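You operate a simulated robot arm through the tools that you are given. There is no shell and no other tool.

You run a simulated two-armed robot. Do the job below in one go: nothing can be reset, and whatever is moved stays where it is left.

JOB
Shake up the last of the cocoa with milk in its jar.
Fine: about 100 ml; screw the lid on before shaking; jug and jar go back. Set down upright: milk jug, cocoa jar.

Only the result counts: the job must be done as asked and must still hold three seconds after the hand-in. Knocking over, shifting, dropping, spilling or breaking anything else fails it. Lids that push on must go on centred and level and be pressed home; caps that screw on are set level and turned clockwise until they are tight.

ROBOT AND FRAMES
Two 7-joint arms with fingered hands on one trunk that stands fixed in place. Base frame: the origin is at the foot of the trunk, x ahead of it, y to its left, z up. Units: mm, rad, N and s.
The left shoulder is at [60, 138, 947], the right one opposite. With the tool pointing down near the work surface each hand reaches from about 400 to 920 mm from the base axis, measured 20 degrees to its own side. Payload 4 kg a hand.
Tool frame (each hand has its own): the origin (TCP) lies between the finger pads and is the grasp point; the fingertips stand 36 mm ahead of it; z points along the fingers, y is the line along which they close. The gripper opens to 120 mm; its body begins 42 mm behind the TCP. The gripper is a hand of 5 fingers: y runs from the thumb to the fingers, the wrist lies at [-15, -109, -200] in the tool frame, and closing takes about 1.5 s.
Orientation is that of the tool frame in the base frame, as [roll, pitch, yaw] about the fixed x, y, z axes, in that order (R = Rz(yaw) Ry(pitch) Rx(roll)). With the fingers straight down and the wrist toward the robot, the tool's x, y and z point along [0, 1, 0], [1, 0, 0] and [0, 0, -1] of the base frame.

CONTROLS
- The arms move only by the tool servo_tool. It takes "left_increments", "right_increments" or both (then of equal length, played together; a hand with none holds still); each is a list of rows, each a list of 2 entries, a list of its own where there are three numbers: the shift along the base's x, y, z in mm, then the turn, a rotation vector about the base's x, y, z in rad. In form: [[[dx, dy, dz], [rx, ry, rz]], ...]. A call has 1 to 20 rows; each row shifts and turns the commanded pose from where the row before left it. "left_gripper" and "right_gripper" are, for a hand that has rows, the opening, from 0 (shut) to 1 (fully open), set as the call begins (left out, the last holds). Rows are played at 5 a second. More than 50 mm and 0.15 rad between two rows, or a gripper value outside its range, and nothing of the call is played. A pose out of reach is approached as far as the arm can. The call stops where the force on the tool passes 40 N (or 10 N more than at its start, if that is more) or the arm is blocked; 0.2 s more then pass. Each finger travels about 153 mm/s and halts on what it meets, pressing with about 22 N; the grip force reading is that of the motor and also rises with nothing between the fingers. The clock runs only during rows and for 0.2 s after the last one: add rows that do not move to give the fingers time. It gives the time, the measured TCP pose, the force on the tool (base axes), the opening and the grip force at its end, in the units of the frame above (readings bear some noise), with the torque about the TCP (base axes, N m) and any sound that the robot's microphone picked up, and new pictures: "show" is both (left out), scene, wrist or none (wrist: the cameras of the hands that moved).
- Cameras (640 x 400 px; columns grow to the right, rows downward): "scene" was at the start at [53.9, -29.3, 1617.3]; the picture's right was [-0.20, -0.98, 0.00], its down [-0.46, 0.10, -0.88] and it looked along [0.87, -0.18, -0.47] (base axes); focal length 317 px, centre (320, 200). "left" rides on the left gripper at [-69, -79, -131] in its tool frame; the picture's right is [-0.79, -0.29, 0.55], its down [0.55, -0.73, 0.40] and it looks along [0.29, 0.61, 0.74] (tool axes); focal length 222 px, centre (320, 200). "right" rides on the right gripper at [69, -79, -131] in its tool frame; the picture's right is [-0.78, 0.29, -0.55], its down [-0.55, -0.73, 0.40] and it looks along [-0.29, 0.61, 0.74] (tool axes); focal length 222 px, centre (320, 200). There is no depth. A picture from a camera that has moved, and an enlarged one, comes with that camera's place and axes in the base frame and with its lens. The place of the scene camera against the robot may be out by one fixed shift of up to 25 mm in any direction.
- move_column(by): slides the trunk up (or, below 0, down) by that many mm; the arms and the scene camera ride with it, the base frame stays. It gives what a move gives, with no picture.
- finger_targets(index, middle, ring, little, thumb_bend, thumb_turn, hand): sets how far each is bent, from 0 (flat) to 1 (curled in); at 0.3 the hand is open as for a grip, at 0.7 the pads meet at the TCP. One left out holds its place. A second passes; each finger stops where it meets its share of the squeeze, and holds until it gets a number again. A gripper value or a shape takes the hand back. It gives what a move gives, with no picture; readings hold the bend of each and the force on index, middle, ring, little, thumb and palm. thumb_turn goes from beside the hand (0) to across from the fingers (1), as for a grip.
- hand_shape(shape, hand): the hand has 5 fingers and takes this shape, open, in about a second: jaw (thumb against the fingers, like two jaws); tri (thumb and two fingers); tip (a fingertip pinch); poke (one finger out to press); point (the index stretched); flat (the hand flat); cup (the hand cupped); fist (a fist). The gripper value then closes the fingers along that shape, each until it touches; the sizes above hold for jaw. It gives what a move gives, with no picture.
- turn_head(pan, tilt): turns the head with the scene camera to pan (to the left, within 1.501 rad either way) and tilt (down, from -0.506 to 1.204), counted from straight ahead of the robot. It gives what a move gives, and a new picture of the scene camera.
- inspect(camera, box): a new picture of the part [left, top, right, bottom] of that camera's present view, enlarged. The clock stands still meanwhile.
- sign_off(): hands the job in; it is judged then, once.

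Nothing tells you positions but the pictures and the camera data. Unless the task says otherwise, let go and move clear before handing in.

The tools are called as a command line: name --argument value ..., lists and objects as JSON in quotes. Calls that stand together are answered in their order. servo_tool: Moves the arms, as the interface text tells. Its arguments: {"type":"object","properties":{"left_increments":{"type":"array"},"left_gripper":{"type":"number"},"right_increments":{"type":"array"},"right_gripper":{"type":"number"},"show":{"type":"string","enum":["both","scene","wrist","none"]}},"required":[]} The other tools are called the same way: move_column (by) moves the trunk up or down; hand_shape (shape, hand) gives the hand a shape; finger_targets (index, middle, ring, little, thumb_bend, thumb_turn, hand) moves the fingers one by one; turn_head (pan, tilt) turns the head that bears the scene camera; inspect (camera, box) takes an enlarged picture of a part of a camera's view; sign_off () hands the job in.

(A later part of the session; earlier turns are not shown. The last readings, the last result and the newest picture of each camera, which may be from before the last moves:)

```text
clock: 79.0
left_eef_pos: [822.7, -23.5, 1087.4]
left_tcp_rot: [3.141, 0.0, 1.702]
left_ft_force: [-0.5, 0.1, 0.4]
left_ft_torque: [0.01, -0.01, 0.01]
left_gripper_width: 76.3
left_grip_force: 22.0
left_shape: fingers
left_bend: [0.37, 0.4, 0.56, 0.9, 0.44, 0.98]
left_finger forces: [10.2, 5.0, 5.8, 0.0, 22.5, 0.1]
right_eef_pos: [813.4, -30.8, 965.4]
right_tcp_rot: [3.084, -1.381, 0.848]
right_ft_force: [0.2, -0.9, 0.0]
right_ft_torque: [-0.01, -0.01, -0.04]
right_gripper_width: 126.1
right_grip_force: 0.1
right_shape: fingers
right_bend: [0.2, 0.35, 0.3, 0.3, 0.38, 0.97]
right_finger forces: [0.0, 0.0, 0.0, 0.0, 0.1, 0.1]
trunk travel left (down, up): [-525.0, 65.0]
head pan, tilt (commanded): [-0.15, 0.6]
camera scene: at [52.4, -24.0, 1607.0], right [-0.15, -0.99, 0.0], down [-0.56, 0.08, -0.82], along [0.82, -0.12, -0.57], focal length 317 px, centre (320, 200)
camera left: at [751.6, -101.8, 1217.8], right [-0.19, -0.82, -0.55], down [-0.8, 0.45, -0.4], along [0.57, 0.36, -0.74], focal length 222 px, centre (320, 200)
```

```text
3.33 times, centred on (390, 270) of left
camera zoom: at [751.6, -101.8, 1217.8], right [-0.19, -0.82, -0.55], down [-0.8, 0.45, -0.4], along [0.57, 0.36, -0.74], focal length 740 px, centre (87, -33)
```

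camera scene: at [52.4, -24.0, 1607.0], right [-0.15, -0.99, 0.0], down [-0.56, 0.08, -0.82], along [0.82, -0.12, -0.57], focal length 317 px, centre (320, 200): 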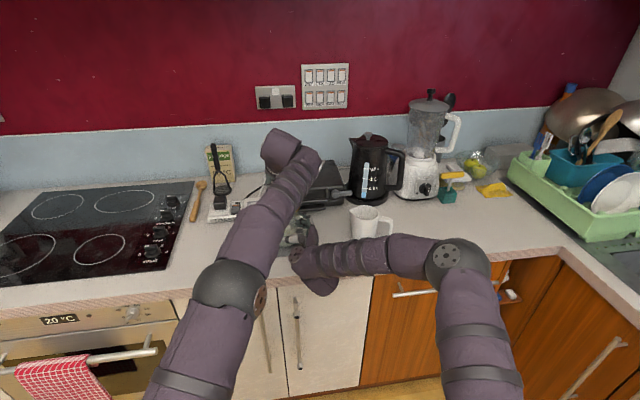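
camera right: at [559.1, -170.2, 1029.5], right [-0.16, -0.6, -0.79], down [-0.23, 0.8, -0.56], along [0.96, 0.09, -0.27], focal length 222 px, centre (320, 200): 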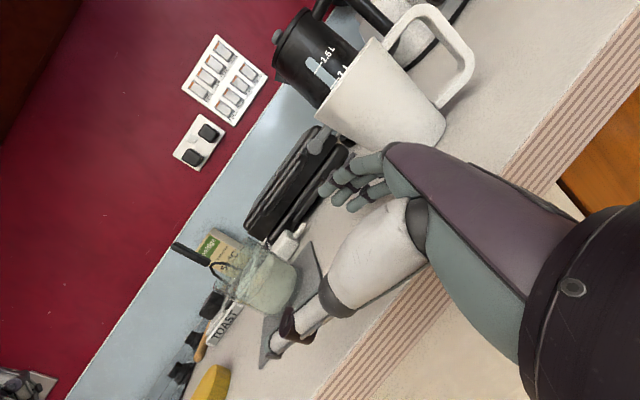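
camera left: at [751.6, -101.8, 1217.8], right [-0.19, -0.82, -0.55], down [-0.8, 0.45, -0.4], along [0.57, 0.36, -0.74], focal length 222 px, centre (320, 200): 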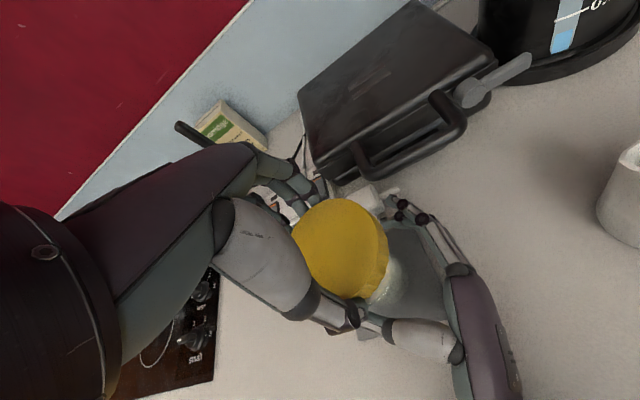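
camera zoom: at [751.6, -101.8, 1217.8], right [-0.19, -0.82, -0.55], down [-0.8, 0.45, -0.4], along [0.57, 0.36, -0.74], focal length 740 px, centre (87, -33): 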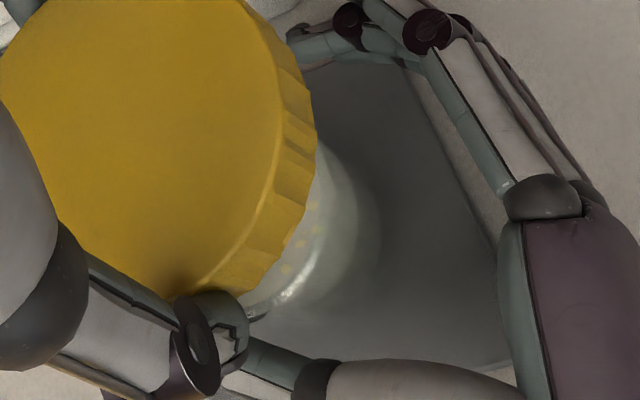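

Measured: the lid centre is at about (824, -26) and the jar rim centre at about (820, -19.5). I shift the lid by (-4, +6.5) mm and lower it to about 12 mm above the rim.

servo_tool --left_increments '[[[-2, 3.5, -5], [0, 0, 0]], [[-2, 3, -10], [0, 0, 0]], [[0, 0, -12], [0, 0, 0]], [[0, 0, -10], [0, 0, 0]], [[0, 0, 0], [0, 0, 0]]]' --show "none"

inspect --camera "right" --box '[150, 90, 330, 270]'

inspect --camera "left" --box '[280, 180, 450, 340]'

```text
clock: 80.2
left_eef_pos: [817.8, -16.9, 1049.5]
left_tcp_rot: [-3.141, 0.0, 1.703]
left_ft_force: [0.1, -0.1, 0.9]
left_ft_torque: [-0.01, 0.01, 0.01]
left_gripper_width: 76.4
left_grip_force: 21.7
left_shape: fingers
left_bend: [0.37, 0.4, 0.56, 0.9, 0.44, 0.98]
left_finger forces: [10.2, 5.0, 5.9, 0.0, 22.5, 0.1]
right_eef_pos: [814.0, -30.7, 965.9]
right_tcp_rot: [3.077, -1.382, 0.855]
right_ft_force: [-0.5, 0.0, -0.5]
right_ft_torque: [0.01, 0.01, -0.03]
right_gripper_width: 126.1
right_grip_force: 0.1
right_shape: fingers
right_bend: [0.2, 0.35, 0.3, 0.3, 0.38, 0.97]
right_finger forces: [0.0, 0.1, 0.0, 0.0, 0.0, 0.0]
trunk travel left (down, up): [-525.0, 65.0]
head pan, tilt (commanded): [-0.15, 0.6]
```

```text
2.22 times, centred on (240, 180) of right
camera zoom: at [675.1, -56.6, 1057.4], right [-0.27, -0.7, -0.67], down [-0.31, 0.72, -0.62], along [0.91, 0.04, -0.41], focal length 494 px, centre (498, 244)
```

zoom: 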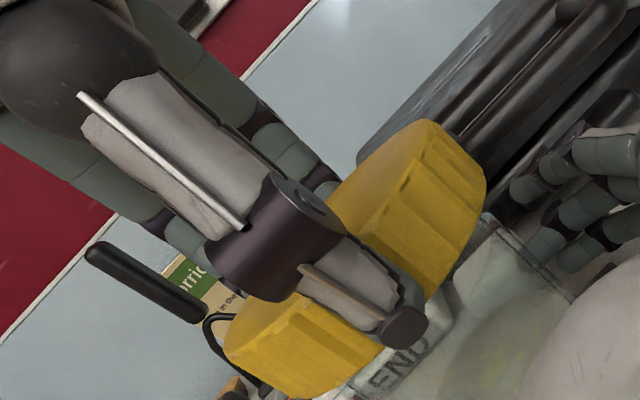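

```text
2.50 times, centred on (365, 260) of left
camera zoom: at [747.5, -95.8, 1180.4], right [-0.19, -0.82, -0.55], down [-0.8, 0.45, -0.4], along [0.57, 0.36, -0.74], focal length 555 px, centre (208, 50)
```

zoom: 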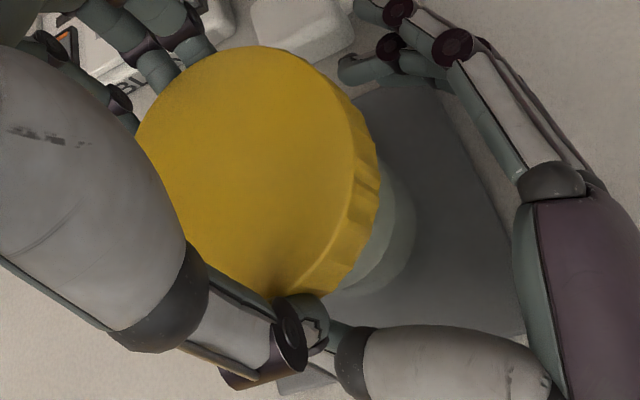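

Alignment looks close. I zoom in once more on the gap between lid edge and jar from both wrist cameras before making contact.

inspect --camera "left" --box '[350, 220, 420, 300]'

inspect --camera "right" --box '[220, 130, 310, 240]'

```text
5.00 times, centred on (385, 260) of left
camera zoom: at [747.5, -95.8, 1180.4], right [-0.19, -0.82, -0.55], down [-0.8, 0.45, -0.4], along [0.57, 0.36, -0.74], focal length 1111 px, centre (-5, -100)
```

zoom: 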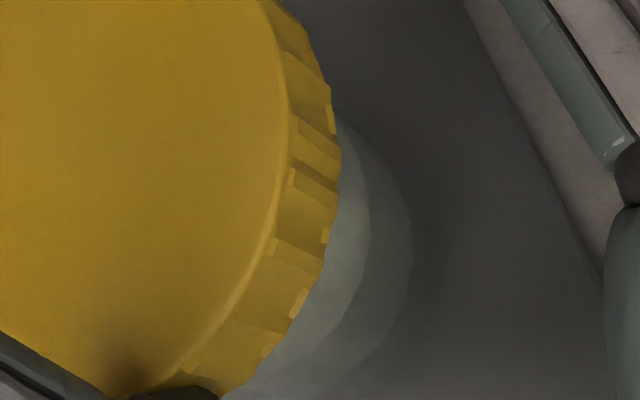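

```text
3.64 times, centred on (265, 185) of right
camera zoom: at [675.1, -56.6, 1057.4], right [-0.27, -0.7, -0.67], down [-0.31, 0.72, -0.62], along [0.91, 0.04, -0.41], focal length 808 px, centre (520, 254)
```

zoom: 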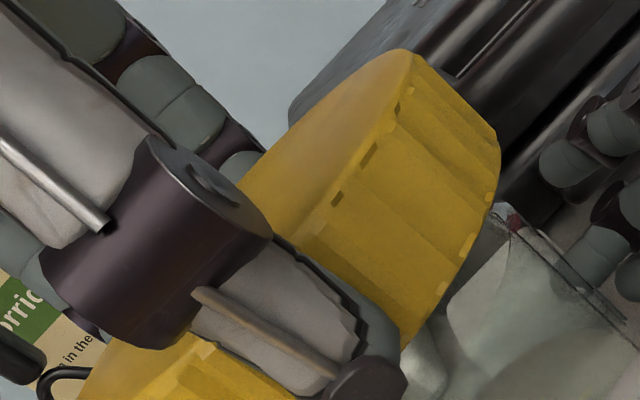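

The jar seems about 2 mm further left than the lid, so I correct by +2 mm in y, then lower the lid in small steps onto the rim.

servo_tool --left_increments '[[[0, 2, -3], [0, 0, 0]], [[0, 0, -3], [0, 0, 0]], [[0, 0, -3], [0, 0, 0]], [[0, 0, -2], [0, 0, 0]], [[0, 0, 0], [0, 0, 0]]]' --show "none"

```text
clock: 81.4
left_eef_pos: [817.4, -14.7, 1038.9]
left_tcp_rot: [3.141, -0.001, 1.702]
left_ft_force: [0.0, 0.0, -0.2]
left_ft_torque: [0.04, 0.01, 0.01]
left_gripper_width: 76.2
left_grip_force: 21.5
left_shape: fingers
left_bend: [0.37, 0.4, 0.56, 0.9, 0.44, 0.98]
left_finger forces: [10.1, 5.0, 5.9, 0.0, 22.4, 0.0]
right_eef_pos: [813.4, -31.6, 964.5]
right_tcp_rot: [3.085, -1.383, 0.847]
right_ft_force: [-0.3, 0.2, 0.2]
right_ft_torque: [-0.04, 0.0, -0.02]
right_gripper_width: 126.1
right_grip_force: 0.0
right_shape: fingers
right_bend: [0.2, 0.35, 0.3, 0.3, 0.38, 0.97]
right_finger forces: [0.1, 0.0, 0.0, 0.1, 0.0, 0.1]
trunk travel left (down, up): [-525.0, 65.0]
head pan, tilt (commanded): [-0.15, 0.6]
```

No contact yet; the lid's lower edge is level with the rim. I continue down in 2 mm steps.

servo_tool --left_increments '[[[0, 0, -2], [0, 0, 0]], [[0, 0, -2], [0, 0, 0]], [[0, 0, 0], [0, 0, 0]]]' --show "none"

inspect --camera "right" --box '[220, 130, 310, 240]'

```text
clock: 82.2
left_eef_pos: [816.7, -16.0, 1035.5]
left_tcp_rot: [3.141, 0.0, 1.7]
left_ft_force: [-0.6, 0.1, -0.7]
left_ft_torque: [-0.03, -0.02, -0.03]
left_gripper_width: 76.1
left_grip_force: 22.6
left_shape: fingers
left_bend: [0.37, 0.4, 0.56, 0.9, 0.44, 0.98]
left_finger forces: [10.2, 4.9, 6.0, 0.0, 22.5, 0.0]
right_eef_pos: [812.0, -31.4, 965.5]
right_tcp_rot: [3.075, -1.382, 0.855]
right_ft_force: [-0.2, 0.7, 0.3]
right_ft_torque: [0.03, 0.02, -0.01]
right_gripper_width: 126.2
right_grip_force: 0.0
right_shape: fingers
right_bend: [0.2, 0.35, 0.3, 0.3, 0.38, 0.97]
right_finger forces: [0.0, 0.1, 0.0, 0.0, 0.1, 0.1]
trunk travel left (down, up): [-525.0, 65.0]
head pan, tilt (commanded): [-0.15, 0.6]
```

```text
3.64 times, centred on (265, 185) of right
camera zoom: at [675.1, -56.6, 1057.4], right [-0.27, -0.7, -0.67], down [-0.31, 0.72, -0.62], along [0.91, 0.04, -0.41], focal length 808 px, centre (520, 254)
```

zoom: 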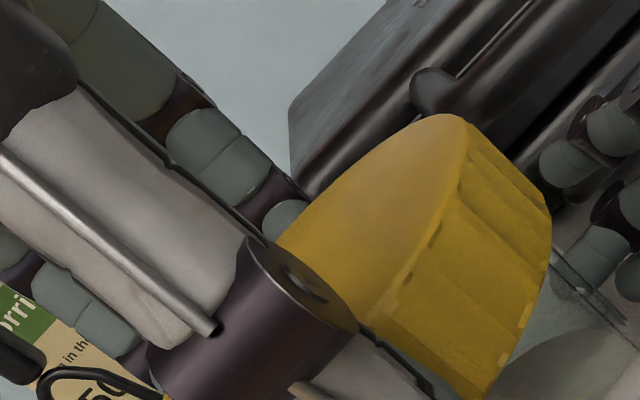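

The skirt is passing around the rim cleanly with no force. I continue down gently.

servo_tool --left_increments '[[[0, 0, -2], [0, 0, 0]], [[0, 0, -2], [0, 0, 0]], [[0, 0, 0], [0, 0, 0]]]' --show "none"

```text
clock: 83.0
left_eef_pos: [816.5, -16.0, 1030.5]
left_tcp_rot: [3.141, 0.001, 1.701]
left_ft_force: [0.0, 0.1, 0.1]
left_ft_torque: [0.02, -0.03, 0.04]
left_gripper_width: 76.2
left_grip_force: 21.8
left_shape: fingers
left_bend: [0.37, 0.4, 0.56, 0.9, 0.44, 0.98]
left_finger forces: [10.2, 5.1, 5.9, 0.0, 22.4, 0.0]
right_eef_pos: [813.7, -29.8, 965.5]
right_tcp_rot: [3.08, -1.383, 0.851]
right_ft_force: [0.3, 0.7, 0.4]
right_ft_torque: [-0.01, -0.04, -0.02]
right_gripper_width: 126.1
right_grip_force: 0.0
right_shape: fingers
right_bend: [0.2, 0.35, 0.3, 0.3, 0.38, 0.97]
right_finger forces: [0.0, 0.0, 0.0, 0.0, 0.1, 0.0]
trunk travel left (down, up): [-525.0, 65.0]
head pan, tilt (commanded): [-0.15, 0.6]
```

Still free at TCP z 1030. A few more small steps down.

servo_tool --left_increments '[[[0, 0, -1.5], [0, 0, 0]], [[0, 0, -1.5], [0, 0, 0]], [[0, 0, 0], [0, 0, 0]]]' --show "none"

```text
clock: 83.8
left_eef_pos: [816.8, -15.4, 1026.2]
left_tcp_rot: [-3.141, 0.0, 1.701]
left_ft_force: [-0.2, 0.5, -0.1]
left_ft_torque: [-0.01, 0.0, 0.0]
left_gripper_width: 76.5
left_grip_force: 21.6
left_shape: fingers
left_bend: [0.37, 0.4, 0.56, 0.9, 0.44, 0.98]
left_finger forces: [10.1, 5.0, 5.8, 0.0, 22.4, 0.0]
right_eef_pos: [812.0, -30.7, 965.6]
right_tcp_rot: [3.07, -1.384, 0.86]
right_ft_force: [-0.3, 0.4, -0.6]
right_ft_torque: [0.01, 0.02, 0.01]
right_gripper_width: 126.0
right_grip_force: 0.0
right_shape: fingers
right_bend: [0.2, 0.35, 0.3, 0.3, 0.38, 0.97]
right_finger forces: [0.0, 0.0, 0.0, 0.0, 0.1, 0.0]
trunk travel left (down, up): [-525.0, 65.0]
head pan, tilt (commanded): [-0.15, 0.6]
```

Nearly seated by my estimate. I inch down further and watch for the force.

servo_tool --left_increments '[[[0, 0, -1], [0, 0, 0]], [[0, 0, -1], [0, 0, 0]], [[0, 0, 0], [0, 0, 0]]]' --show "none"

inspect --camera "right" --box '[200, 130, 330, 270]'

inspect --camera "left" --box '[280, 180, 450, 340]'

```text
clock: 84.6
left_eef_pos: [816.5, -14.9, 1024.9]
left_tcp_rot: [3.141, 0.0, 1.701]
left_ft_force: [0.4, 0.7, 0.1]
left_ft_torque: [-0.02, -0.02, -0.01]
left_gripper_width: 76.4
left_grip_force: 21.6
left_shape: fingers
left_bend: [0.37, 0.4, 0.56, 0.9, 0.44, 0.98]
left_finger forces: [10.1, 5.0, 5.9, 0.1, 22.5, 0.1]
right_eef_pos: [813.3, -30.2, 965.8]
right_tcp_rot: [3.079, -1.383, 0.852]
right_ft_force: [0.8, -0.3, -0.1]
right_ft_torque: [-0.02, 0.0, 0.01]
right_gripper_width: 126.1
right_grip_force: 0.0
right_shape: fingers
right_bend: [0.2, 0.35, 0.3, 0.3, 0.38, 0.97]
right_finger forces: [0.0, 0.1, 0.1, 0.0, 0.1, 0.1]
trunk travel left (down, up): [-525.0, 65.0]
head pan, tilt (commanded): [-0.15, 0.6]
```

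```text
2.86 times, centred on (265, 200) of right
camera zoom: at [675.1, -56.6, 1057.4], right [-0.27, -0.7, -0.67], down [-0.31, 0.72, -0.62], along [0.91, 0.04, -0.41], focal length 635 px, centre (477, 200)
```

zoom: 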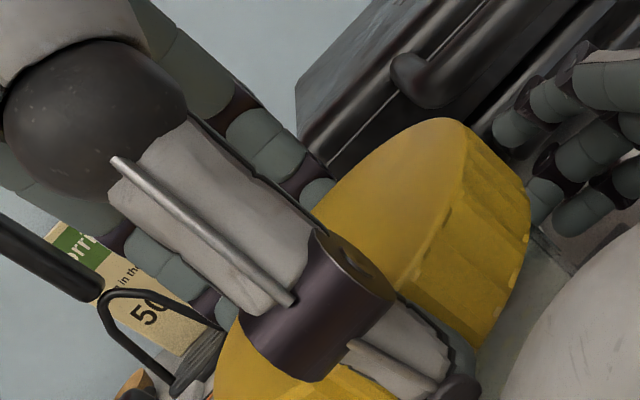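

```text
2.50 times, centred on (365, 260) of left
camera zoom: at [746.1, -93.7, 1156.1], right [-0.19, -0.82, -0.55], down [-0.8, 0.45, -0.4], along [0.57, 0.36, -0.74], focal length 555 px, centre (208, 50)
```

zoom: 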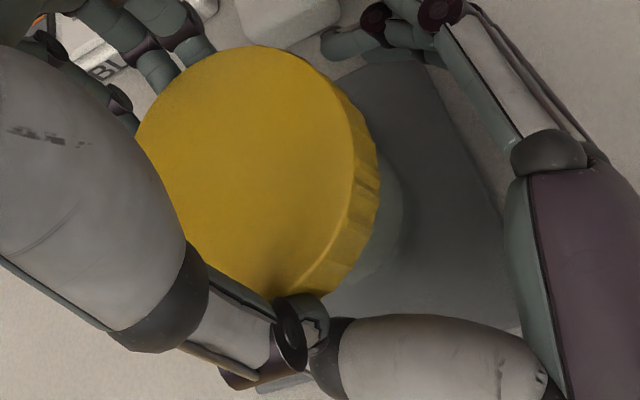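

Centring looks good from both sides. I keep stepping down 1 mm at a time until it seats.

servo_tool --left_increments '[[[0, 0, -1], [0, 0, 0]], [[0, 0, -1], [0, 0, 0]], [[0, 0, 0], [0, 0, 0]]]' --show "none"

servo_tool --left_increments '[[[0, 0, -1], [0, 0, 0]], [[0, 0, 0], [0, 0, 0]]]' --show "none"

```text
clock: 85.4
left_eef_pos: [816.5, -14.4, 1024.2]
left_tcp_rot: [3.141, 0.0, 1.701]
left_ft_force: [-0.5, -0.5, -0.2]
left_ft_torque: [-0.02, 0.0, 0.0]
left_gripper_width: 76.5
left_grip_force: 21.4
left_shape: fingers
left_bend: [0.37, 0.4, 0.56, 0.9, 0.44, 0.98]
left_finger forces: [10.2, 5.0, 5.8, 0.0, 22.4, 0.1]
right_eef_pos: [812.6, -31.2, 964.8]
right_tcp_rot: [3.082, -1.383, 0.851]
right_ft_force: [0.2, -0.2, -0.1]
right_ft_torque: [0.01, 0.0, -0.02]
right_gripper_width: 126.2
right_grip_force: 0.1
right_shape: fingers
right_bend: [0.2, 0.35, 0.3, 0.3, 0.38, 0.97]
right_finger forces: [0.1, 0.0, 0.0, 0.1, 0.0, 0.0]
trunk travel left (down, up): [-525.0, 65.0]
head pan, tilt (commanded): [-0.15, 0.6]
```

```text
clock: 86.0
left_eef_pos: [815.5, -15.6, 1021.4]
left_tcp_rot: [-3.14, 0.0, 1.702]
left_ft_force: [0.4, -0.2, 0.3]
left_ft_torque: [0.0, -0.01, 0.0]
left_gripper_width: 76.4
left_grip_force: 21.4
left_shape: fingers
left_bend: [0.37, 0.4, 0.56, 0.9, 0.44, 0.98]
left_finger forces: [10.2, 5.0, 5.9, 0.0, 22.4, 0.1]
right_eef_pos: [813.3, -30.6, 965.3]
right_tcp_rot: [3.079, -1.381, 0.852]
right_ft_force: [-0.6, 0.7, -0.1]
right_ft_torque: [0.01, 0.01, 0.02]
right_gripper_width: 126.1
right_grip_force: 0.0
right_shape: fingers
right_bend: [0.2, 0.35, 0.3, 0.3, 0.38, 0.97]
right_finger forces: [0.1, 0.1, 0.1, 0.0, 0.1, 0.0]
trunk travel left (down, up): [-525.0, 65.0]
head pan, tilt (commanded): [-0.15, 0.6]
```

Still nothing. I go on in 1 mm steps, reading force after each pair.

servo_tool --left_increments '[[[0, 0, -1], [0, 0, 0]], [[0, 0, -1], [0, 0, 0]], [[0, 0, 0], [0, 0, 0]]]' --show "none"

inspect --camera "right" --box '[240, 150, 320, 240]'

inspect --camera "scene" --box '[270, 190, 330, 255]'

```text
clock: 86.8
left_eef_pos: [816.7, -15.0, 1020.6]
left_tcp_rot: [3.141, 0.0, 1.702]
left_ft_force: [0.1, -0.9, 0.2]
left_ft_torque: [-0.02, 0.04, 0.0]
left_gripper_width: 76.3
left_grip_force: 22.1
left_shape: fingers
left_bend: [0.37, 0.4, 0.56, 0.9, 0.44, 0.98]
left_finger forces: [10.2, 5.1, 5.9, 0.1, 22.9, 0.0]
right_eef_pos: [811.8, -31.0, 964.3]
right_tcp_rot: [3.083, -1.381, 0.848]
right_ft_force: [0.3, 0.6, -0.3]
right_ft_torque: [0.0, -0.06, 0.02]
right_gripper_width: 126.0
right_grip_force: 0.1
right_shape: fingers
right_bend: [0.2, 0.35, 0.3, 0.3, 0.38, 0.97]
right_finger forces: [0.0, 0.1, 0.0, 0.0, 0.1, 0.0]
trunk travel left (down, up): [-525.0, 65.0]
head pan, tilt (commanded): [-0.15, 0.6]
```

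```text
4.44 times, centred on (280, 195) of right
camera zoom: at [675.1, -56.6, 1057.3], right [-0.27, -0.7, -0.67], down [-0.32, 0.72, -0.62], along [0.91, 0.04, -0.41], focal length 987 px, centre (498, 222)
```

zoom: 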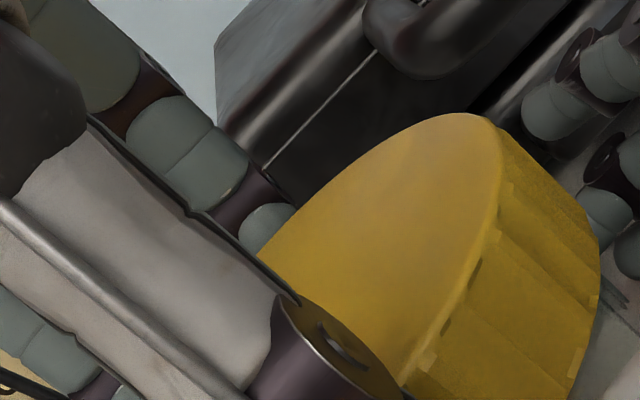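

```text
6.15 times, centred on (300, 222) of scene
camera zoom: at [52.2, -23.9, 1607.0], right [-0.15, -0.99, 0.0], down [-0.56, 0.08, -0.82], along [0.82, -0.12, -0.57], focal length 1953 px, centre (443, 62)
```

zoom: 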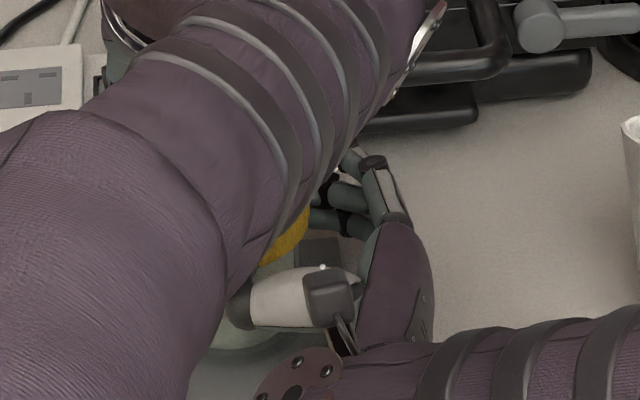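

No contact force yet. I continue a millimetre at a time.

servo_tool --left_increments '[[[0, 0, -1], [0, 0, 0]], [[0, 0, -1], [0, 0, 0]], [[0, 0, 0], [0, 0, 0]]]' --show "none"

servo_tool --left_increments '[[[0, 0, -1], [0, 0, 0]], [[0, 0, 0], [0, 0, 0]]]' --show "none"

```text
clock: 87.6
left_eef_pos: [817.4, -14.8, 1019.5]
left_tcp_rot: [3.142, 0.001, 1.701]
left_ft_force: [0.6, -1.1, 1.1]
left_ft_torque: [0.0, 0.06, 0.04]
left_gripper_width: 76.5
left_grip_force: 22.8
left_shape: fingers
left_bend: [0.37, 0.4, 0.56, 0.9, 0.44, 0.98]
left_finger forces: [10.3, 5.0, 5.9, 0.1, 24.0, 0.1]
right_eef_pos: [812.3, -30.5, 965.9]
right_tcp_rot: [3.093, -1.381, 0.838]
right_ft_force: [-1.4, -0.1, -1.3]
right_ft_torque: [-0.02, -0.05, 0.01]
right_gripper_width: 126.3
right_grip_force: 0.1
right_shape: fingers
right_bend: [0.2, 0.35, 0.3, 0.3, 0.38, 0.98]
right_finger forces: [0.1, 0.1, 0.0, 0.1, 0.0, 0.1]
trunk travel left (down, up): [-525.0, 65.0]
head pan, tilt (commanded): [-0.15, 0.6]
```

```text
clock: 88.2
left_eef_pos: [817.0, -13.4, 1018.8]
left_tcp_rot: [-3.14, -0.001, 1.702]
left_ft_force: [1.3, -0.6, 2.4]
left_ft_torque: [-0.01, 0.08, 0.04]
left_gripper_width: 75.8
left_grip_force: 22.6
left_shape: fingers
left_bend: [0.37, 0.4, 0.56, 0.9, 0.44, 0.98]
left_finger forces: [10.4, 4.9, 6.0, 0.0, 24.9, 0.0]
right_eef_pos: [812.4, -30.4, 965.6]
right_tcp_rot: [3.093, -1.383, 0.84]
right_ft_force: [-0.1, -0.5, -2.8]
right_ft_torque: [-0.05, -0.1, -0.02]
right_gripper_width: 126.4
right_grip_force: 0.0
right_shape: fingers
right_bend: [0.2, 0.35, 0.3, 0.3, 0.38, 0.98]
right_finger forces: [0.0, 0.0, 0.0, 0.0, 0.0, 0.0]
trunk travel left (down, up): [-525.0, 65.0]
head pan, tilt (commanded): [-0.15, 0.6]
```

The force pair shows the left thumb is pressing on the right hand's thumb root, not the lid on the jar. I lift the left hand 5 mm and withdraw the right hand straight back out of the way; the lid can be started without it.

servo_tool --left_increments '[[[0, 0, 3], [0, 0, 0]], [[0, 0, 2], [0, 0, 0]], [[0, 0, 0], [0, 0, 0]]]' --show "none"

servo_tool --right_increments '[[[-6, -6, 0], [0, 0, 0]], [[-14, -14, 0], [0, 0, 0]], [[-18, -18, 0], [0, 0, 0]], [[-18, -18, 1], [0, 0, 0]], [[-18, -18, 3], [0, 0, 0]], [[-18, -18, 5], [0, 0, 0]], [[-18, -18, 15], [0, 0, 0]], [[-10, -18, 25], [0, 0, 0]], [[0, 0, 0], [0, 0, 0]]]' --show "both"

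```text
clock: 89.0
left_eef_pos: [816.5, -14.8, 1022.4]
left_tcp_rot: [-3.14, 0.0, 1.698]
left_ft_force: [0.3, 0.6, -0.3]
left_ft_torque: [-0.02, 0.02, -0.01]
left_gripper_width: 76.3
left_grip_force: 22.0
left_shape: fingers
left_bend: [0.37, 0.4, 0.56, 0.9, 0.44, 0.98]
left_finger forces: [10.2, 4.9, 5.8, 0.1, 22.4, 0.0]
right_eef_pos: [812.8, -30.0, 966.7]
right_tcp_rot: [3.067, -1.381, 0.865]
right_ft_force: [-0.2, -0.1, 0.4]
right_ft_torque: [-0.05, 0.01, 0.0]
right_gripper_width: 126.5
right_grip_force: 0.1
right_shape: fingers
right_bend: [0.2, 0.35, 0.3, 0.3, 0.38, 0.97]
right_finger forces: [0.1, 0.0, 0.0, 0.0, 0.1, 0.0]
trunk travel left (down, up): [-525.0, 65.0]
head pan, tilt (commanded): [-0.15, 0.6]
```

```text
clock: 91.0
left_eef_pos: [816.8, -14.8, 1021.6]
left_tcp_rot: [-3.14, 0.001, 1.702]
left_ft_force: [0.0, 0.1, 0.0]
left_ft_torque: [0.04, -0.01, 0.01]
left_gripper_width: 76.0
left_grip_force: 21.8
left_shape: fingers
left_bend: [0.37, 0.4, 0.56, 0.9, 0.44, 0.98]
left_finger forces: [10.3, 4.9, 6.0, 0.0, 22.2, 0.0]
right_eef_pos: [693.0, -159.9, 1013.3]
right_tcp_rot: [3.086, -1.381, 0.847]
right_ft_force: [-0.7, 0.2, 0.8]
right_ft_torque: [0.0, 0.0, -0.01]
right_gripper_width: 126.5
right_grip_force: 0.1
right_shape: fingers
right_bend: [0.2, 0.35, 0.3, 0.3, 0.38, 0.97]
right_finger forces: [0.0, 0.1, 0.0, 0.0, 0.1, 0.1]
trunk travel left (down, up): [-525.0, 65.0]
head pan, tilt (commanded): [-0.15, 0.6]
camera scene: at [52.6, -23.9, 1607.0], right [-0.15, -0.99, 0.0], down [-0.56, 0.08, -0.82], along [0.82, -0.12, -0.57], focal length 317 px, centre (320, 200)
camera right: at [554.6, -186.0, 1105.7], right [-0.27, -0.7, -0.67], down [-0.32, 0.72, -0.62], along [0.91, 0.04, -0.41], focal length 222 px, centre (320, 200)
```

scene: 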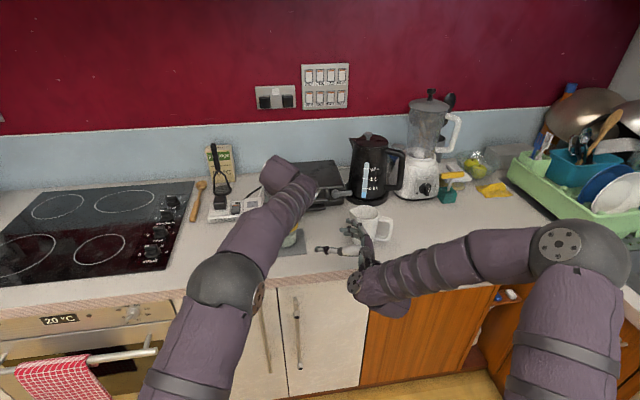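
right: 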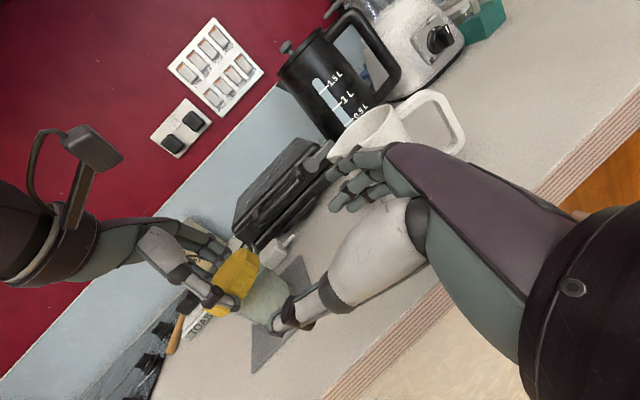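

The right hand is clear and now gives me a side view of the lid over the jar. I zoom in to check level and centring.

inspect --camera "right" --box '[190, 225, 310, 345]'

```text
3.33 times, centred on (250, 285) of right
camera zoom: at [554.6, -186.0, 1105.7], right [-0.27, -0.7, -0.67], down [-0.32, 0.72, -0.62], along [0.91, 0.04, -0.41], focal length 740 px, centre (553, -83)
```

zoom: 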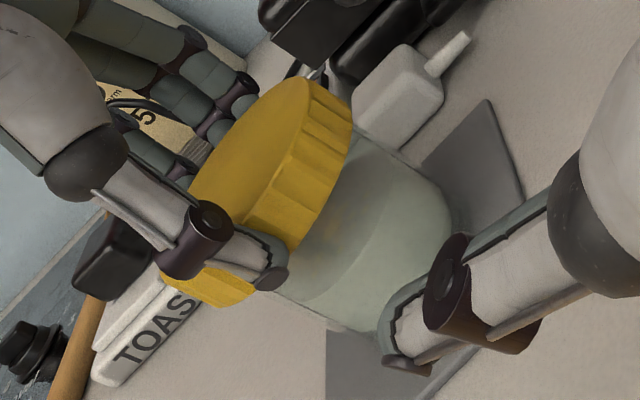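

The lid sits squarely over the jar. I resume lowering until it truly rests on the rim.

servo_tool --left_increments '[[[0, 0, -1.5], [0, 0, 0]], [[0, 0, -1.5], [0, 0, 0]], [[0, 0, -1], [0, 0, 0]], [[0, 0, 0], [0, 0, 0]]]' --show "none"

servo_tool --left_increments '[[[0, 0, -1], [0, 0, 0]], [[0, 0, -1], [0, 0, 0]], [[0, 0, 0], [0, 0, 0]]]' --show "none"

```text
clock: 92.0
left_eef_pos: [815.5, -14.7, 1019.6]
left_tcp_rot: [-3.141, -0.001, 1.703]
left_ft_force: [0.2, -0.3, -0.5]
left_ft_torque: [0.01, 0.04, -0.02]
left_gripper_width: 76.6
left_grip_force: 21.6
left_shape: fingers
left_bend: [0.37, 0.4, 0.56, 0.9, 0.44, 0.98]
left_finger forces: [10.1, 4.8, 5.9, 0.0, 22.3, 0.0]
right_eef_pos: [691.5, -160.5, 1013.2]
right_tcp_rot: [3.081, -1.382, 0.85]
right_ft_force: [0.3, 0.4, -0.9]
right_ft_torque: [0.02, -0.02, -0.02]
right_gripper_width: 126.4
right_grip_force: 0.0
right_shape: fingers
right_bend: [0.2, 0.35, 0.3, 0.3, 0.38, 0.97]
right_finger forces: [0.0, 0.0, 0.0, 0.0, 0.0, 0.1]
trunk travel left (down, up): [-525.0, 65.0]
head pan, tilt (commanded): [-0.15, 0.6]
```

```text
clock: 92.8
left_eef_pos: [817.2, -15.0, 1017.7]
left_tcp_rot: [3.141, 0.0, 1.701]
left_ft_force: [0.4, 0.3, 0.6]
left_ft_torque: [0.07, -0.02, -0.02]
left_gripper_width: 76.2
left_grip_force: 22.1
left_shape: fingers
left_bend: [0.37, 0.4, 0.56, 0.9, 0.44, 0.98]
left_finger forces: [10.3, 5.1, 6.0, 0.0, 22.4, 0.0]
right_eef_pos: [691.5, -159.4, 1014.1]
right_tcp_rot: [3.078, -1.383, 0.853]
right_ft_force: [-0.2, -0.2, -1.0]
right_ft_torque: [-0.02, -0.02, -0.01]
right_gripper_width: 126.6
right_grip_force: 0.1
right_shape: fingers
right_bend: [0.2, 0.35, 0.3, 0.3, 0.38, 0.97]
right_finger forces: [0.1, 0.1, 0.0, 0.1, 0.0, 0.0]
trunk travel left (down, up): [-525.0, 65.0]
head pan, tilt (commanded): [-0.15, 0.6]
```

Still no resistance at z 1017. I look at the side view again to judge how far the rim is inside the lid.

inspect --camera "right" --box '[210, 235, 290, 315]'

inspect --camera "left" --box '[280, 180, 450, 340]'

```text
5.00 times, centred on (250, 275) of right
camera zoom: at [554.4, -185.9, 1105.7], right [-0.27, -0.7, -0.67], down [-0.31, 0.72, -0.62], along [0.91, 0.04, -0.41], focal length 1111 px, centre (670, -175)
```

zoom: 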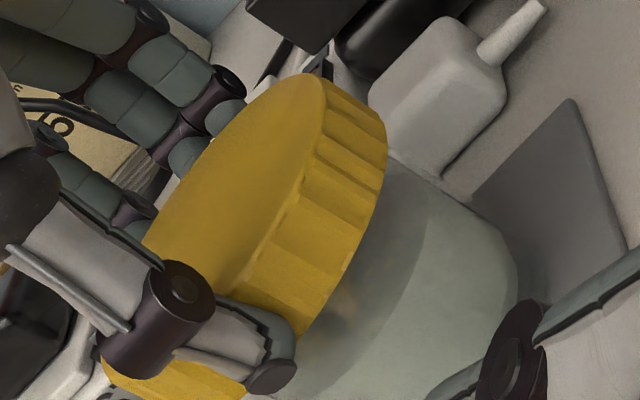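

```text
2.50 times, centred on (365, 260) of left
camera zoom: at [746.7, -93.9, 1148.1], right [-0.19, -0.82, -0.55], down [-0.8, 0.45, -0.4], along [0.57, 0.36, -0.74], focal length 555 px, centre (208, 50)
```

zoom: 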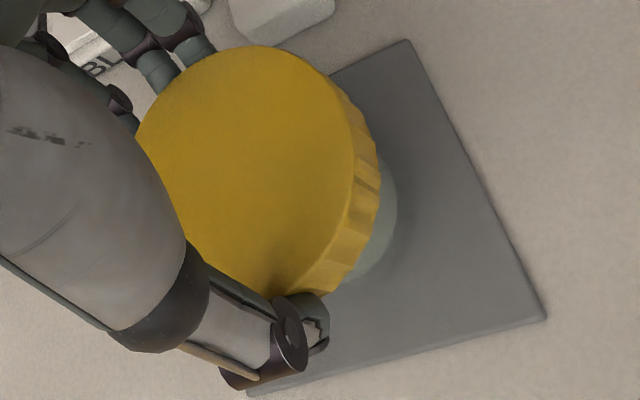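

The side view suggests the lid is actually about 25 mm tall, so its inner top should only now be reaching the rim. I nudge it (+0.7, -1.2) mm for centring and continue down.

servo_tool --left_increments '[[[0.7, -1.2, 0], [0, 0, 0]], [[0, 0, -1], [0, 0, 0]], [[0, 0, 0], [0, 0, 0]]]' --show "none"

servo_tool --left_increments '[[[0, 0, -1], [0, 0, 0]], [[0, 0, 0], [0, 0, 0]]]' --show "none"

servo_tool --left_increments '[[[0, 0, -1], [0, 0, 0]], [[0, 0, 0], [0, 0, 0]]]' --show "none"

```text
clock: 93.6
left_eef_pos: [818.2, -16.5, 1019.7]
left_tcp_rot: [3.136, 0.001, 1.699]
left_ft_force: [8.3, 2.2, 14.0]
left_ft_torque: [0.1, -0.43, 0.01]
left_gripper_width: 76.5
left_grip_force: 23.3
left_shape: fingers
left_bend: [0.37, 0.4, 0.56, 0.9, 0.44, 0.98]
left_finger forces: [12.6, 6.5, 7.9, 0.0, 19.4, 0.0]
right_eef_pos: [691.9, -160.3, 1013.8]
right_tcp_rot: [3.084, -1.382, 0.847]
right_ft_force: [-0.3, 0.6, -0.1]
right_ft_torque: [-0.04, 0.0, 0.0]
right_gripper_width: 126.3
right_grip_force: 0.0
right_shape: fingers
right_bend: [0.2, 0.35, 0.3, 0.3, 0.38, 0.97]
right_finger forces: [0.0, 0.1, 0.0, 0.1, 0.0, 0.0]
trunk travel left (down, up): [-525.0, 65.0]
head pan, tilt (commanded): [-0.15, 0.6]
```

```text
clock: 94.2
left_eef_pos: [816.9, -17.1, 1018.5]
left_tcp_rot: [3.136, 0.003, 1.701]
left_ft_force: [9.8, 0.8, 22.4]
left_ft_torque: [0.16, -0.43, 0.01]
left_gripper_width: 76.2
left_grip_force: 24.3
left_shape: fingers
left_bend: [0.36, 0.4, 0.55, 0.9, 0.44, 0.98]
left_finger forces: [12.8, 6.9, 8.3, 0.1, 19.0, 0.0]
right_eef_pos: [692.6, -159.4, 1014.8]
right_tcp_rot: [3.079, -1.381, 0.851]
right_ft_force: [-0.2, 0.1, 0.9]
right_ft_torque: [0.0, 0.0, 0.02]
right_gripper_width: 126.5
right_grip_force: 0.1
right_shape: fingers
right_bend: [0.2, 0.35, 0.3, 0.3, 0.38, 0.97]
right_finger forces: [0.0, 0.1, 0.0, 0.0, 0.1, 0.0]
trunk travel left (down, up): [-525.0, 65.0]
head pan, tilt (commanded): [-0.15, 0.6]
```

```text
clock: 94.8
left_eef_pos: [816.7, -15.0, 1016.4]
left_tcp_rot: [3.138, 0.001, 1.699]
left_ft_force: [8.8, 1.3, 23.6]
left_ft_torque: [0.1, -0.33, 0.01]
left_gripper_width: 76.6
left_grip_force: 23.8
left_shape: fingers
left_bend: [0.36, 0.39, 0.56, 0.9, 0.44, 0.98]
left_finger forces: [13.1, 6.9, 8.5, 0.1, 19.0, 0.0]
right_eef_pos: [690.1, -160.4, 1015.0]
right_tcp_rot: [3.078, -1.382, 0.853]
right_ft_force: [-0.3, -0.6, -1.0]
right_ft_torque: [-0.02, -0.02, -0.02]
right_gripper_width: 126.3
right_grip_force: 0.1
right_shape: fingers
right_bend: [0.2, 0.35, 0.3, 0.3, 0.38, 0.97]
right_finger forces: [0.1, 0.0, 0.0, 0.0, 0.1, 0.1]
trunk travel left (down, up): [-525.0, 65.0]
head pan, tilt (commanded): [-0.15, 0.6]
```

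Contact now, but with about 9 N sideways in +x, so the lid sits slightly too far toward me. I lift 3 mm, shift +2.5 mm in x, and lower again.

servo_tool --left_increments '[[[0, 0, 3], [0, 0, 0]], [[2.5, 0, 1], [0, 0, 0]], [[0, 0, 0], [0, 0, 0]]]' --show "none"

servo_tool --left_increments '[[[0, 0, -1.5], [0, 0, 0]], [[0, 0, -1.5], [0, 0, 0]], [[0, 0, 0], [0, 0, 0]]]' --show "none"

servo_tool --left_increments '[[[0, 0, -1], [0, 0, 0]], [[0, 0, 0], [0, 0, 0]]]' --show "none"

```text
clock: 95.6
left_eef_pos: [818.4, -15.9, 1018.3]
left_tcp_rot: [-3.14, -0.002, 1.701]
left_ft_force: [-1.0, 0.0, 14.3]
left_ft_torque: [0.04, 0.05, -0.03]
left_gripper_width: 76.4
left_grip_force: 22.9
left_shape: fingers
left_bend: [0.37, 0.4, 0.56, 0.9, 0.44, 0.98]
left_finger forces: [10.3, 5.0, 7.2, 0.0, 22.7, 0.0]
right_eef_pos: [691.7, -159.2, 1014.9]
right_tcp_rot: [3.074, -1.383, 0.856]
right_ft_force: [-1.8, -0.3, -0.1]
right_ft_torque: [-0.02, -0.02, 0.0]
right_gripper_width: 126.2
right_grip_force: 0.0
right_shape: fingers
right_bend: [0.2, 0.35, 0.3, 0.3, 0.38, 0.97]
right_finger forces: [0.0, 0.0, 0.0, 0.0, 0.0, 0.1]
trunk travel left (down, up): [-525.0, 65.0]
head pan, tilt (commanded): [-0.15, 0.6]
```

```text
clock: 96.4
left_eef_pos: [818.1, -15.7, 1018.5]
left_tcp_rot: [3.139, 0.003, 1.699]
left_ft_force: [0.2, 0.7, 20.7]
left_ft_torque: [0.06, 0.1, 0.0]
left_gripper_width: 76.3
left_grip_force: 23.4
left_shape: fingers
left_bend: [0.37, 0.4, 0.56, 0.9, 0.44, 0.98]
left_finger forces: [10.7, 5.0, 7.5, 0.0, 22.1, 0.1]
right_eef_pos: [690.9, -159.4, 1015.4]
right_tcp_rot: [3.068, -1.384, 0.865]
right_ft_force: [0.6, -0.6, -0.1]
right_ft_torque: [0.01, 0.01, 0.0]
right_gripper_width: 126.2
right_grip_force: 0.1
right_shape: fingers
right_bend: [0.2, 0.35, 0.3, 0.3, 0.38, 0.97]
right_finger forces: [0.0, 0.1, 0.0, 0.0, 0.0, 0.0]
trunk travel left (down, up): [-525.0, 65.0]
head pan, tilt (commanded): [-0.15, 0.6]
```

```text
clock: 97.0
left_eef_pos: [818.0, -16.1, 1017.3]
left_tcp_rot: [3.138, 0.0, 1.702]
left_ft_force: [0.2, 0.3, 24.0]
left_ft_torque: [0.01, 0.13, -0.05]
left_gripper_width: 76.4
left_grip_force: 23.5
left_shape: fingers
left_bend: [0.37, 0.4, 0.56, 0.9, 0.44, 0.98]
left_finger forces: [10.7, 5.1, 7.4, 0.0, 22.2, 0.0]
right_eef_pos: [690.8, -159.8, 1015.2]
right_tcp_rot: [3.071, -1.384, 0.859]
right_ft_force: [0.7, -0.2, 0.2]
right_ft_torque: [0.01, 0.0, 0.02]
right_gripper_width: 126.6
right_grip_force: 0.0
right_shape: fingers
right_bend: [0.2, 0.35, 0.3, 0.3, 0.38, 0.97]
right_finger forces: [0.0, 0.1, 0.0, 0.0, 0.0, 0.0]
trunk travel left (down, up): [-525.0, 65.0]
head pan, tilt (commanded): [-0.15, 0.6]
```

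The lid now rests centred and level: about 20 N straight down, with no sideways force or tilt torque. I start turning it clockwise in small steps.

servo_tool --left_increments '[[[0, 0, 1], [0, 0, -0.1]], [[0, 0, 0], [0, 0, -0.1]], [[0, 0, 0], [0, 0, -0.1]], [[0, 0, 0], [0, 0, 0]]]' --show "none"

inspect --camera "right" --box '[190, 225, 310, 345]'

```text
clock: 98.0
left_eef_pos: [819.0, -16.7, 1016.1]
left_tcp_rot: [3.139, 0.002, 1.4]
left_ft_force: [5.0, -0.4, 19.8]
left_ft_torque: [0.06, -0.15, 0.01]
left_gripper_width: 76.3
left_grip_force: 23.5
left_shape: fingers
left_bend: [0.37, 0.4, 0.56, 0.9, 0.44, 0.98]
left_finger forces: [12.6, 6.2, 8.2, 0.0, 19.9, 0.1]
right_eef_pos: [690.9, -159.6, 1015.7]
right_tcp_rot: [3.075, -1.381, 0.856]
right_ft_force: [-0.8, 0.1, -0.3]
right_ft_torque: [0.03, -0.02, -0.02]
right_gripper_width: 126.2
right_grip_force: 0.1
right_shape: fingers
right_bend: [0.2, 0.35, 0.3, 0.3, 0.38, 0.97]
right_finger forces: [0.0, 0.1, 0.0, 0.1, 0.0, 0.0]
trunk travel left (down, up): [-525.0, 65.0]
head pan, tilt (commanded): [-0.15, 0.6]
```

```text
3.33 times, centred on (250, 285) of right
camera zoom: at [553.4, -185.8, 1106.3], right [-0.27, -0.7, -0.67], down [-0.31, 0.72, -0.62], along [0.91, 0.04, -0.41], focal length 740 px, centre (553, -83)
```

zoom: 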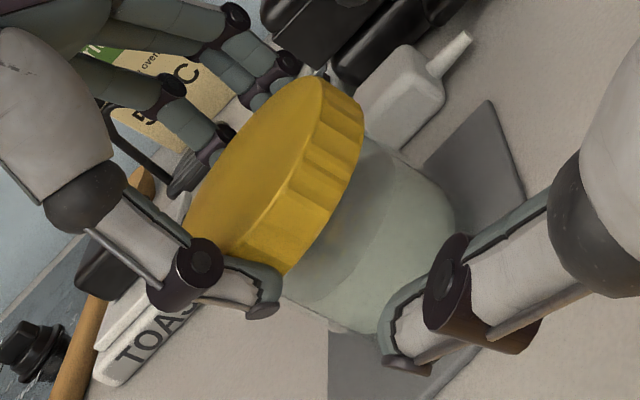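

Turning freely with a small sideways force building; I correct +1 mm in x and keep turning clockwise.

servo_tool --left_increments '[[[0.5, 0, 0], [0, 0, -0.12]], [[0.5, 0, 0], [0, 0, -0.12]], [[0, 0, 0], [0, 0, -0.12]], [[0, 0, 0], [0, 0, -0.12]], [[0, 0, 0], [0, 0, 0]]]' --show "none"

inspect --camera "right" --box '[190, 225, 310, 345]'

```text
clock: 99.2
left_eef_pos: [819.1, -17.1, 1015.4]
left_tcp_rot: [3.14, 0.001, 0.917]
left_ft_force: [3.8, -5.1, 19.1]
left_ft_torque: [-0.16, -0.16, 0.04]
left_gripper_width: 76.3
left_grip_force: 23.2
left_shape: fingers
left_bend: [0.37, 0.4, 0.56, 0.9, 0.44, 0.98]
left_finger forces: [12.7, 6.3, 7.5, 0.0, 19.0, 0.1]
right_eef_pos: [691.6, -161.5, 1015.6]
right_tcp_rot: [3.078, -1.384, 0.853]
right_ft_force: [0.2, -0.3, 0.6]
right_ft_torque: [0.03, 0.03, 0.05]
right_gripper_width: 126.2
right_grip_force: 0.2
right_shape: fingers
right_bend: [0.2, 0.35, 0.3, 0.3, 0.38, 0.97]
right_finger forces: [0.0, 0.1, 0.0, 0.0, 0.0, 0.0]
trunk travel left (down, up): [-525.0, 65.0]
head pan, tilt (commanded): [-0.15, 0.6]
```

```text
3.33 times, centred on (250, 285) of right
camera zoom: at [553.4, -186.4, 1106.2], right [-0.27, -0.7, -0.67], down [-0.31, 0.72, -0.62], along [0.91, 0.04, -0.41], focal length 740 px, centre (553, -83)
```

zoom: 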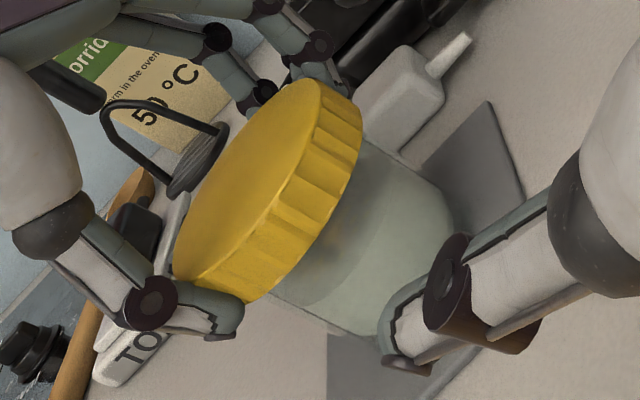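

It keeps turning with little torque. I relieve the sideways force and continue clockwise toward the end of this stroke.

servo_tool --left_increments '[[[0.5, -0.7, 0], [0, 0, -0.12]], [[0.3, -0.5, 0], [0, 0, -0.12]], [[0, 0, 0], [0, 0, -0.12]], [[0, 0, 0], [0, 0, -0.12]], [[0, 0, 0], [0, 0, 0]]]' --show "none"

inspect --camera "right" --box '[190, 225, 310, 345]'

inspect --camera "scene" --box '[250, 190, 340, 260]'

```text
clock: 100.4
left_eef_pos: [797.7, -24.8, 1001.0]
left_tcp_rot: [-3.14, 0.001, 0.438]
left_ft_force: [0.2, -0.3, -3.5]
left_ft_torque: [0.02, -0.04, 0.0]
left_gripper_width: 59.8
left_grip_force: 12.9
left_shape: fingers
left_bend: [0.37, 0.44, 0.63, 0.9, 0.5, 1.0]
left_finger forces: [12.6, 0.8, 0.0, 0.1, 12.0, 0.1]
left hand out of reach, approached as far as the arm can: row 2, 3, 4
right_eef_pos: [691.6, -159.8, 1013.3]
right_tcp_rot: [3.085, -1.383, 0.846]
right_ft_force: [-0.3, 0.3, -1.0]
right_ft_torque: [0.0, 0.0, -0.02]
right_gripper_width: 126.4
right_grip_force: 0.1
right_shape: fingers
right_bend: [0.2, 0.35, 0.3, 0.3, 0.38, 0.97]
right_finger forces: [0.0, 0.0, 0.0, 0.1, 0.0, 0.1]
trunk travel left (down, up): [-525.0, 65.0]
head pan, tilt (commanded): [-0.15, 0.6]
```

```text
3.33 times, centred on (250, 285) of right
camera zoom: at [554.5, -186.0, 1105.5], right [-0.27, -0.7, -0.67], down [-0.31, 0.72, -0.62], along [0.91, 0.04, -0.41], focal length 740 px, centre (553, -83)
```

zoom: 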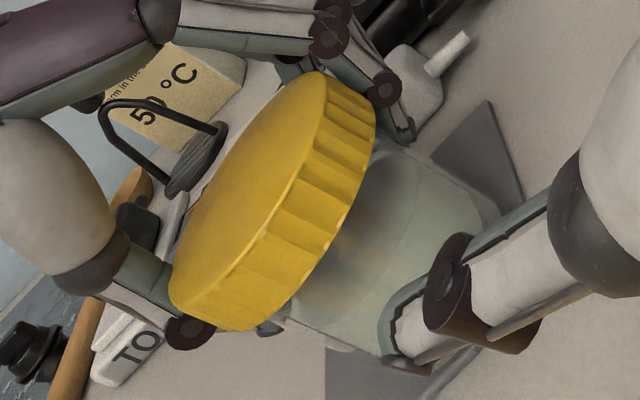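

```text
5.71 times, centred on (295, 225) of scene
camera zoom: at [52.3, -23.9, 1606.9], right [-0.15, -0.99, 0.0], down [-0.56, 0.08, -0.82], along [0.82, -0.12, -0.57], focal length 1814 px, centre (463, 57)
```

zoom: 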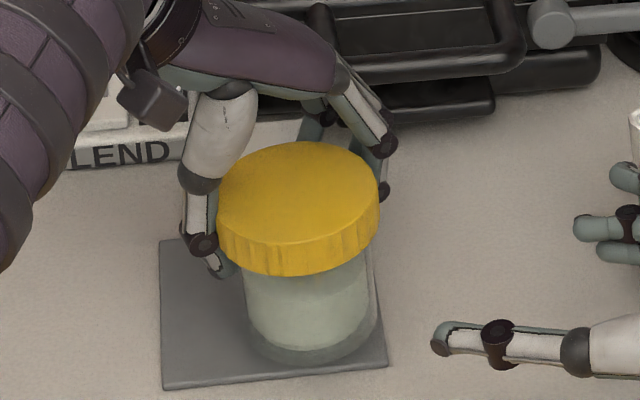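

The arm ran out of reach and the left hand slid about 20 mm toward me, dragging the jar with it. The jar is still on the mat with the lid on. I look carefully before doing anything else.

inspect --camera "left" --box '[160, 100, 480, 340]'

inspect --camera "scene" --box '[268, 200, 322, 262]'

inspect --camera "right" --box '[210, 235, 320, 345]'

```text
1.67 times, centred on (320, 220) of left
camera zoom: at [701.1, 17.0, 1131.5], right [-0.83, -0.07, -0.55], down [0.18, 0.9, -0.4], along [0.52, -0.43, -0.74], focal length 370 px, centre (320, 167)
```

zoom: 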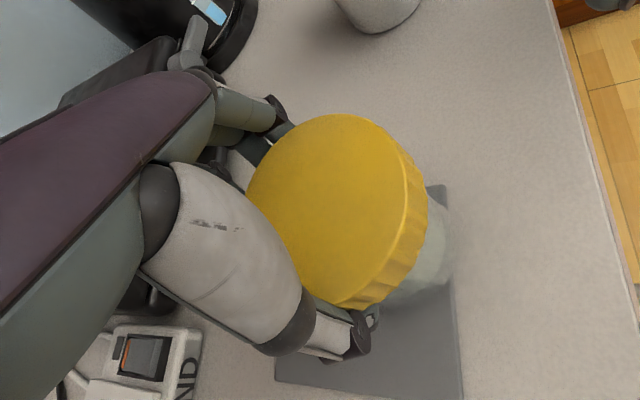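

```text
6.45 times, centred on (295, 231) of scene
camera zoom: at [52.3, -23.9, 1606.9], right [-0.15, -0.99, 0.0], down [-0.56, 0.08, -0.82], along [0.82, -0.12, -0.57], focal length 2048 px, centre (481, 0)
```

zoom: 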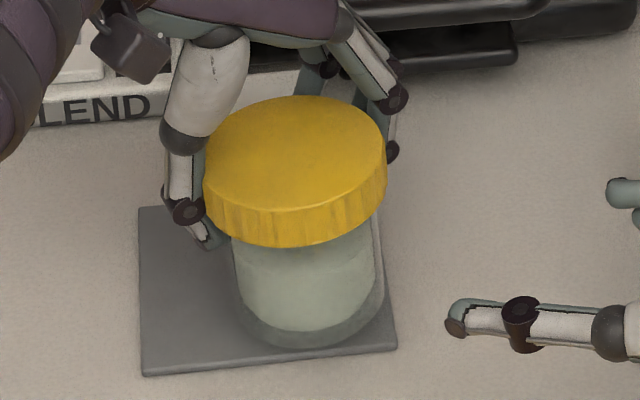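

```text
3.64 times, centred on (265, 290) of right
camera zoom: at [554.5, -186.0, 1105.5], right [-0.27, -0.7, -0.67], down [-0.31, 0.72, -0.62], along [0.91, 0.04, -0.41], focal length 808 px, centre (520, -127)
```

zoom: 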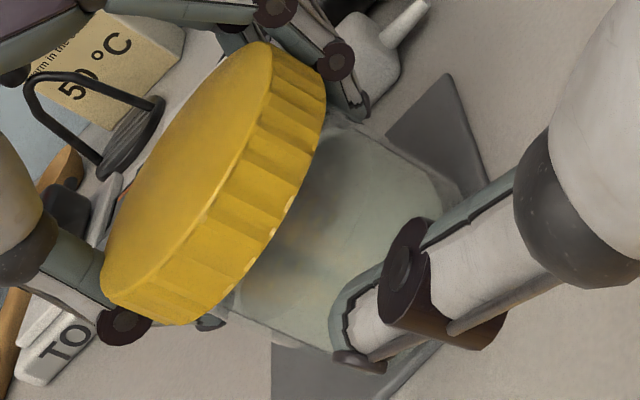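

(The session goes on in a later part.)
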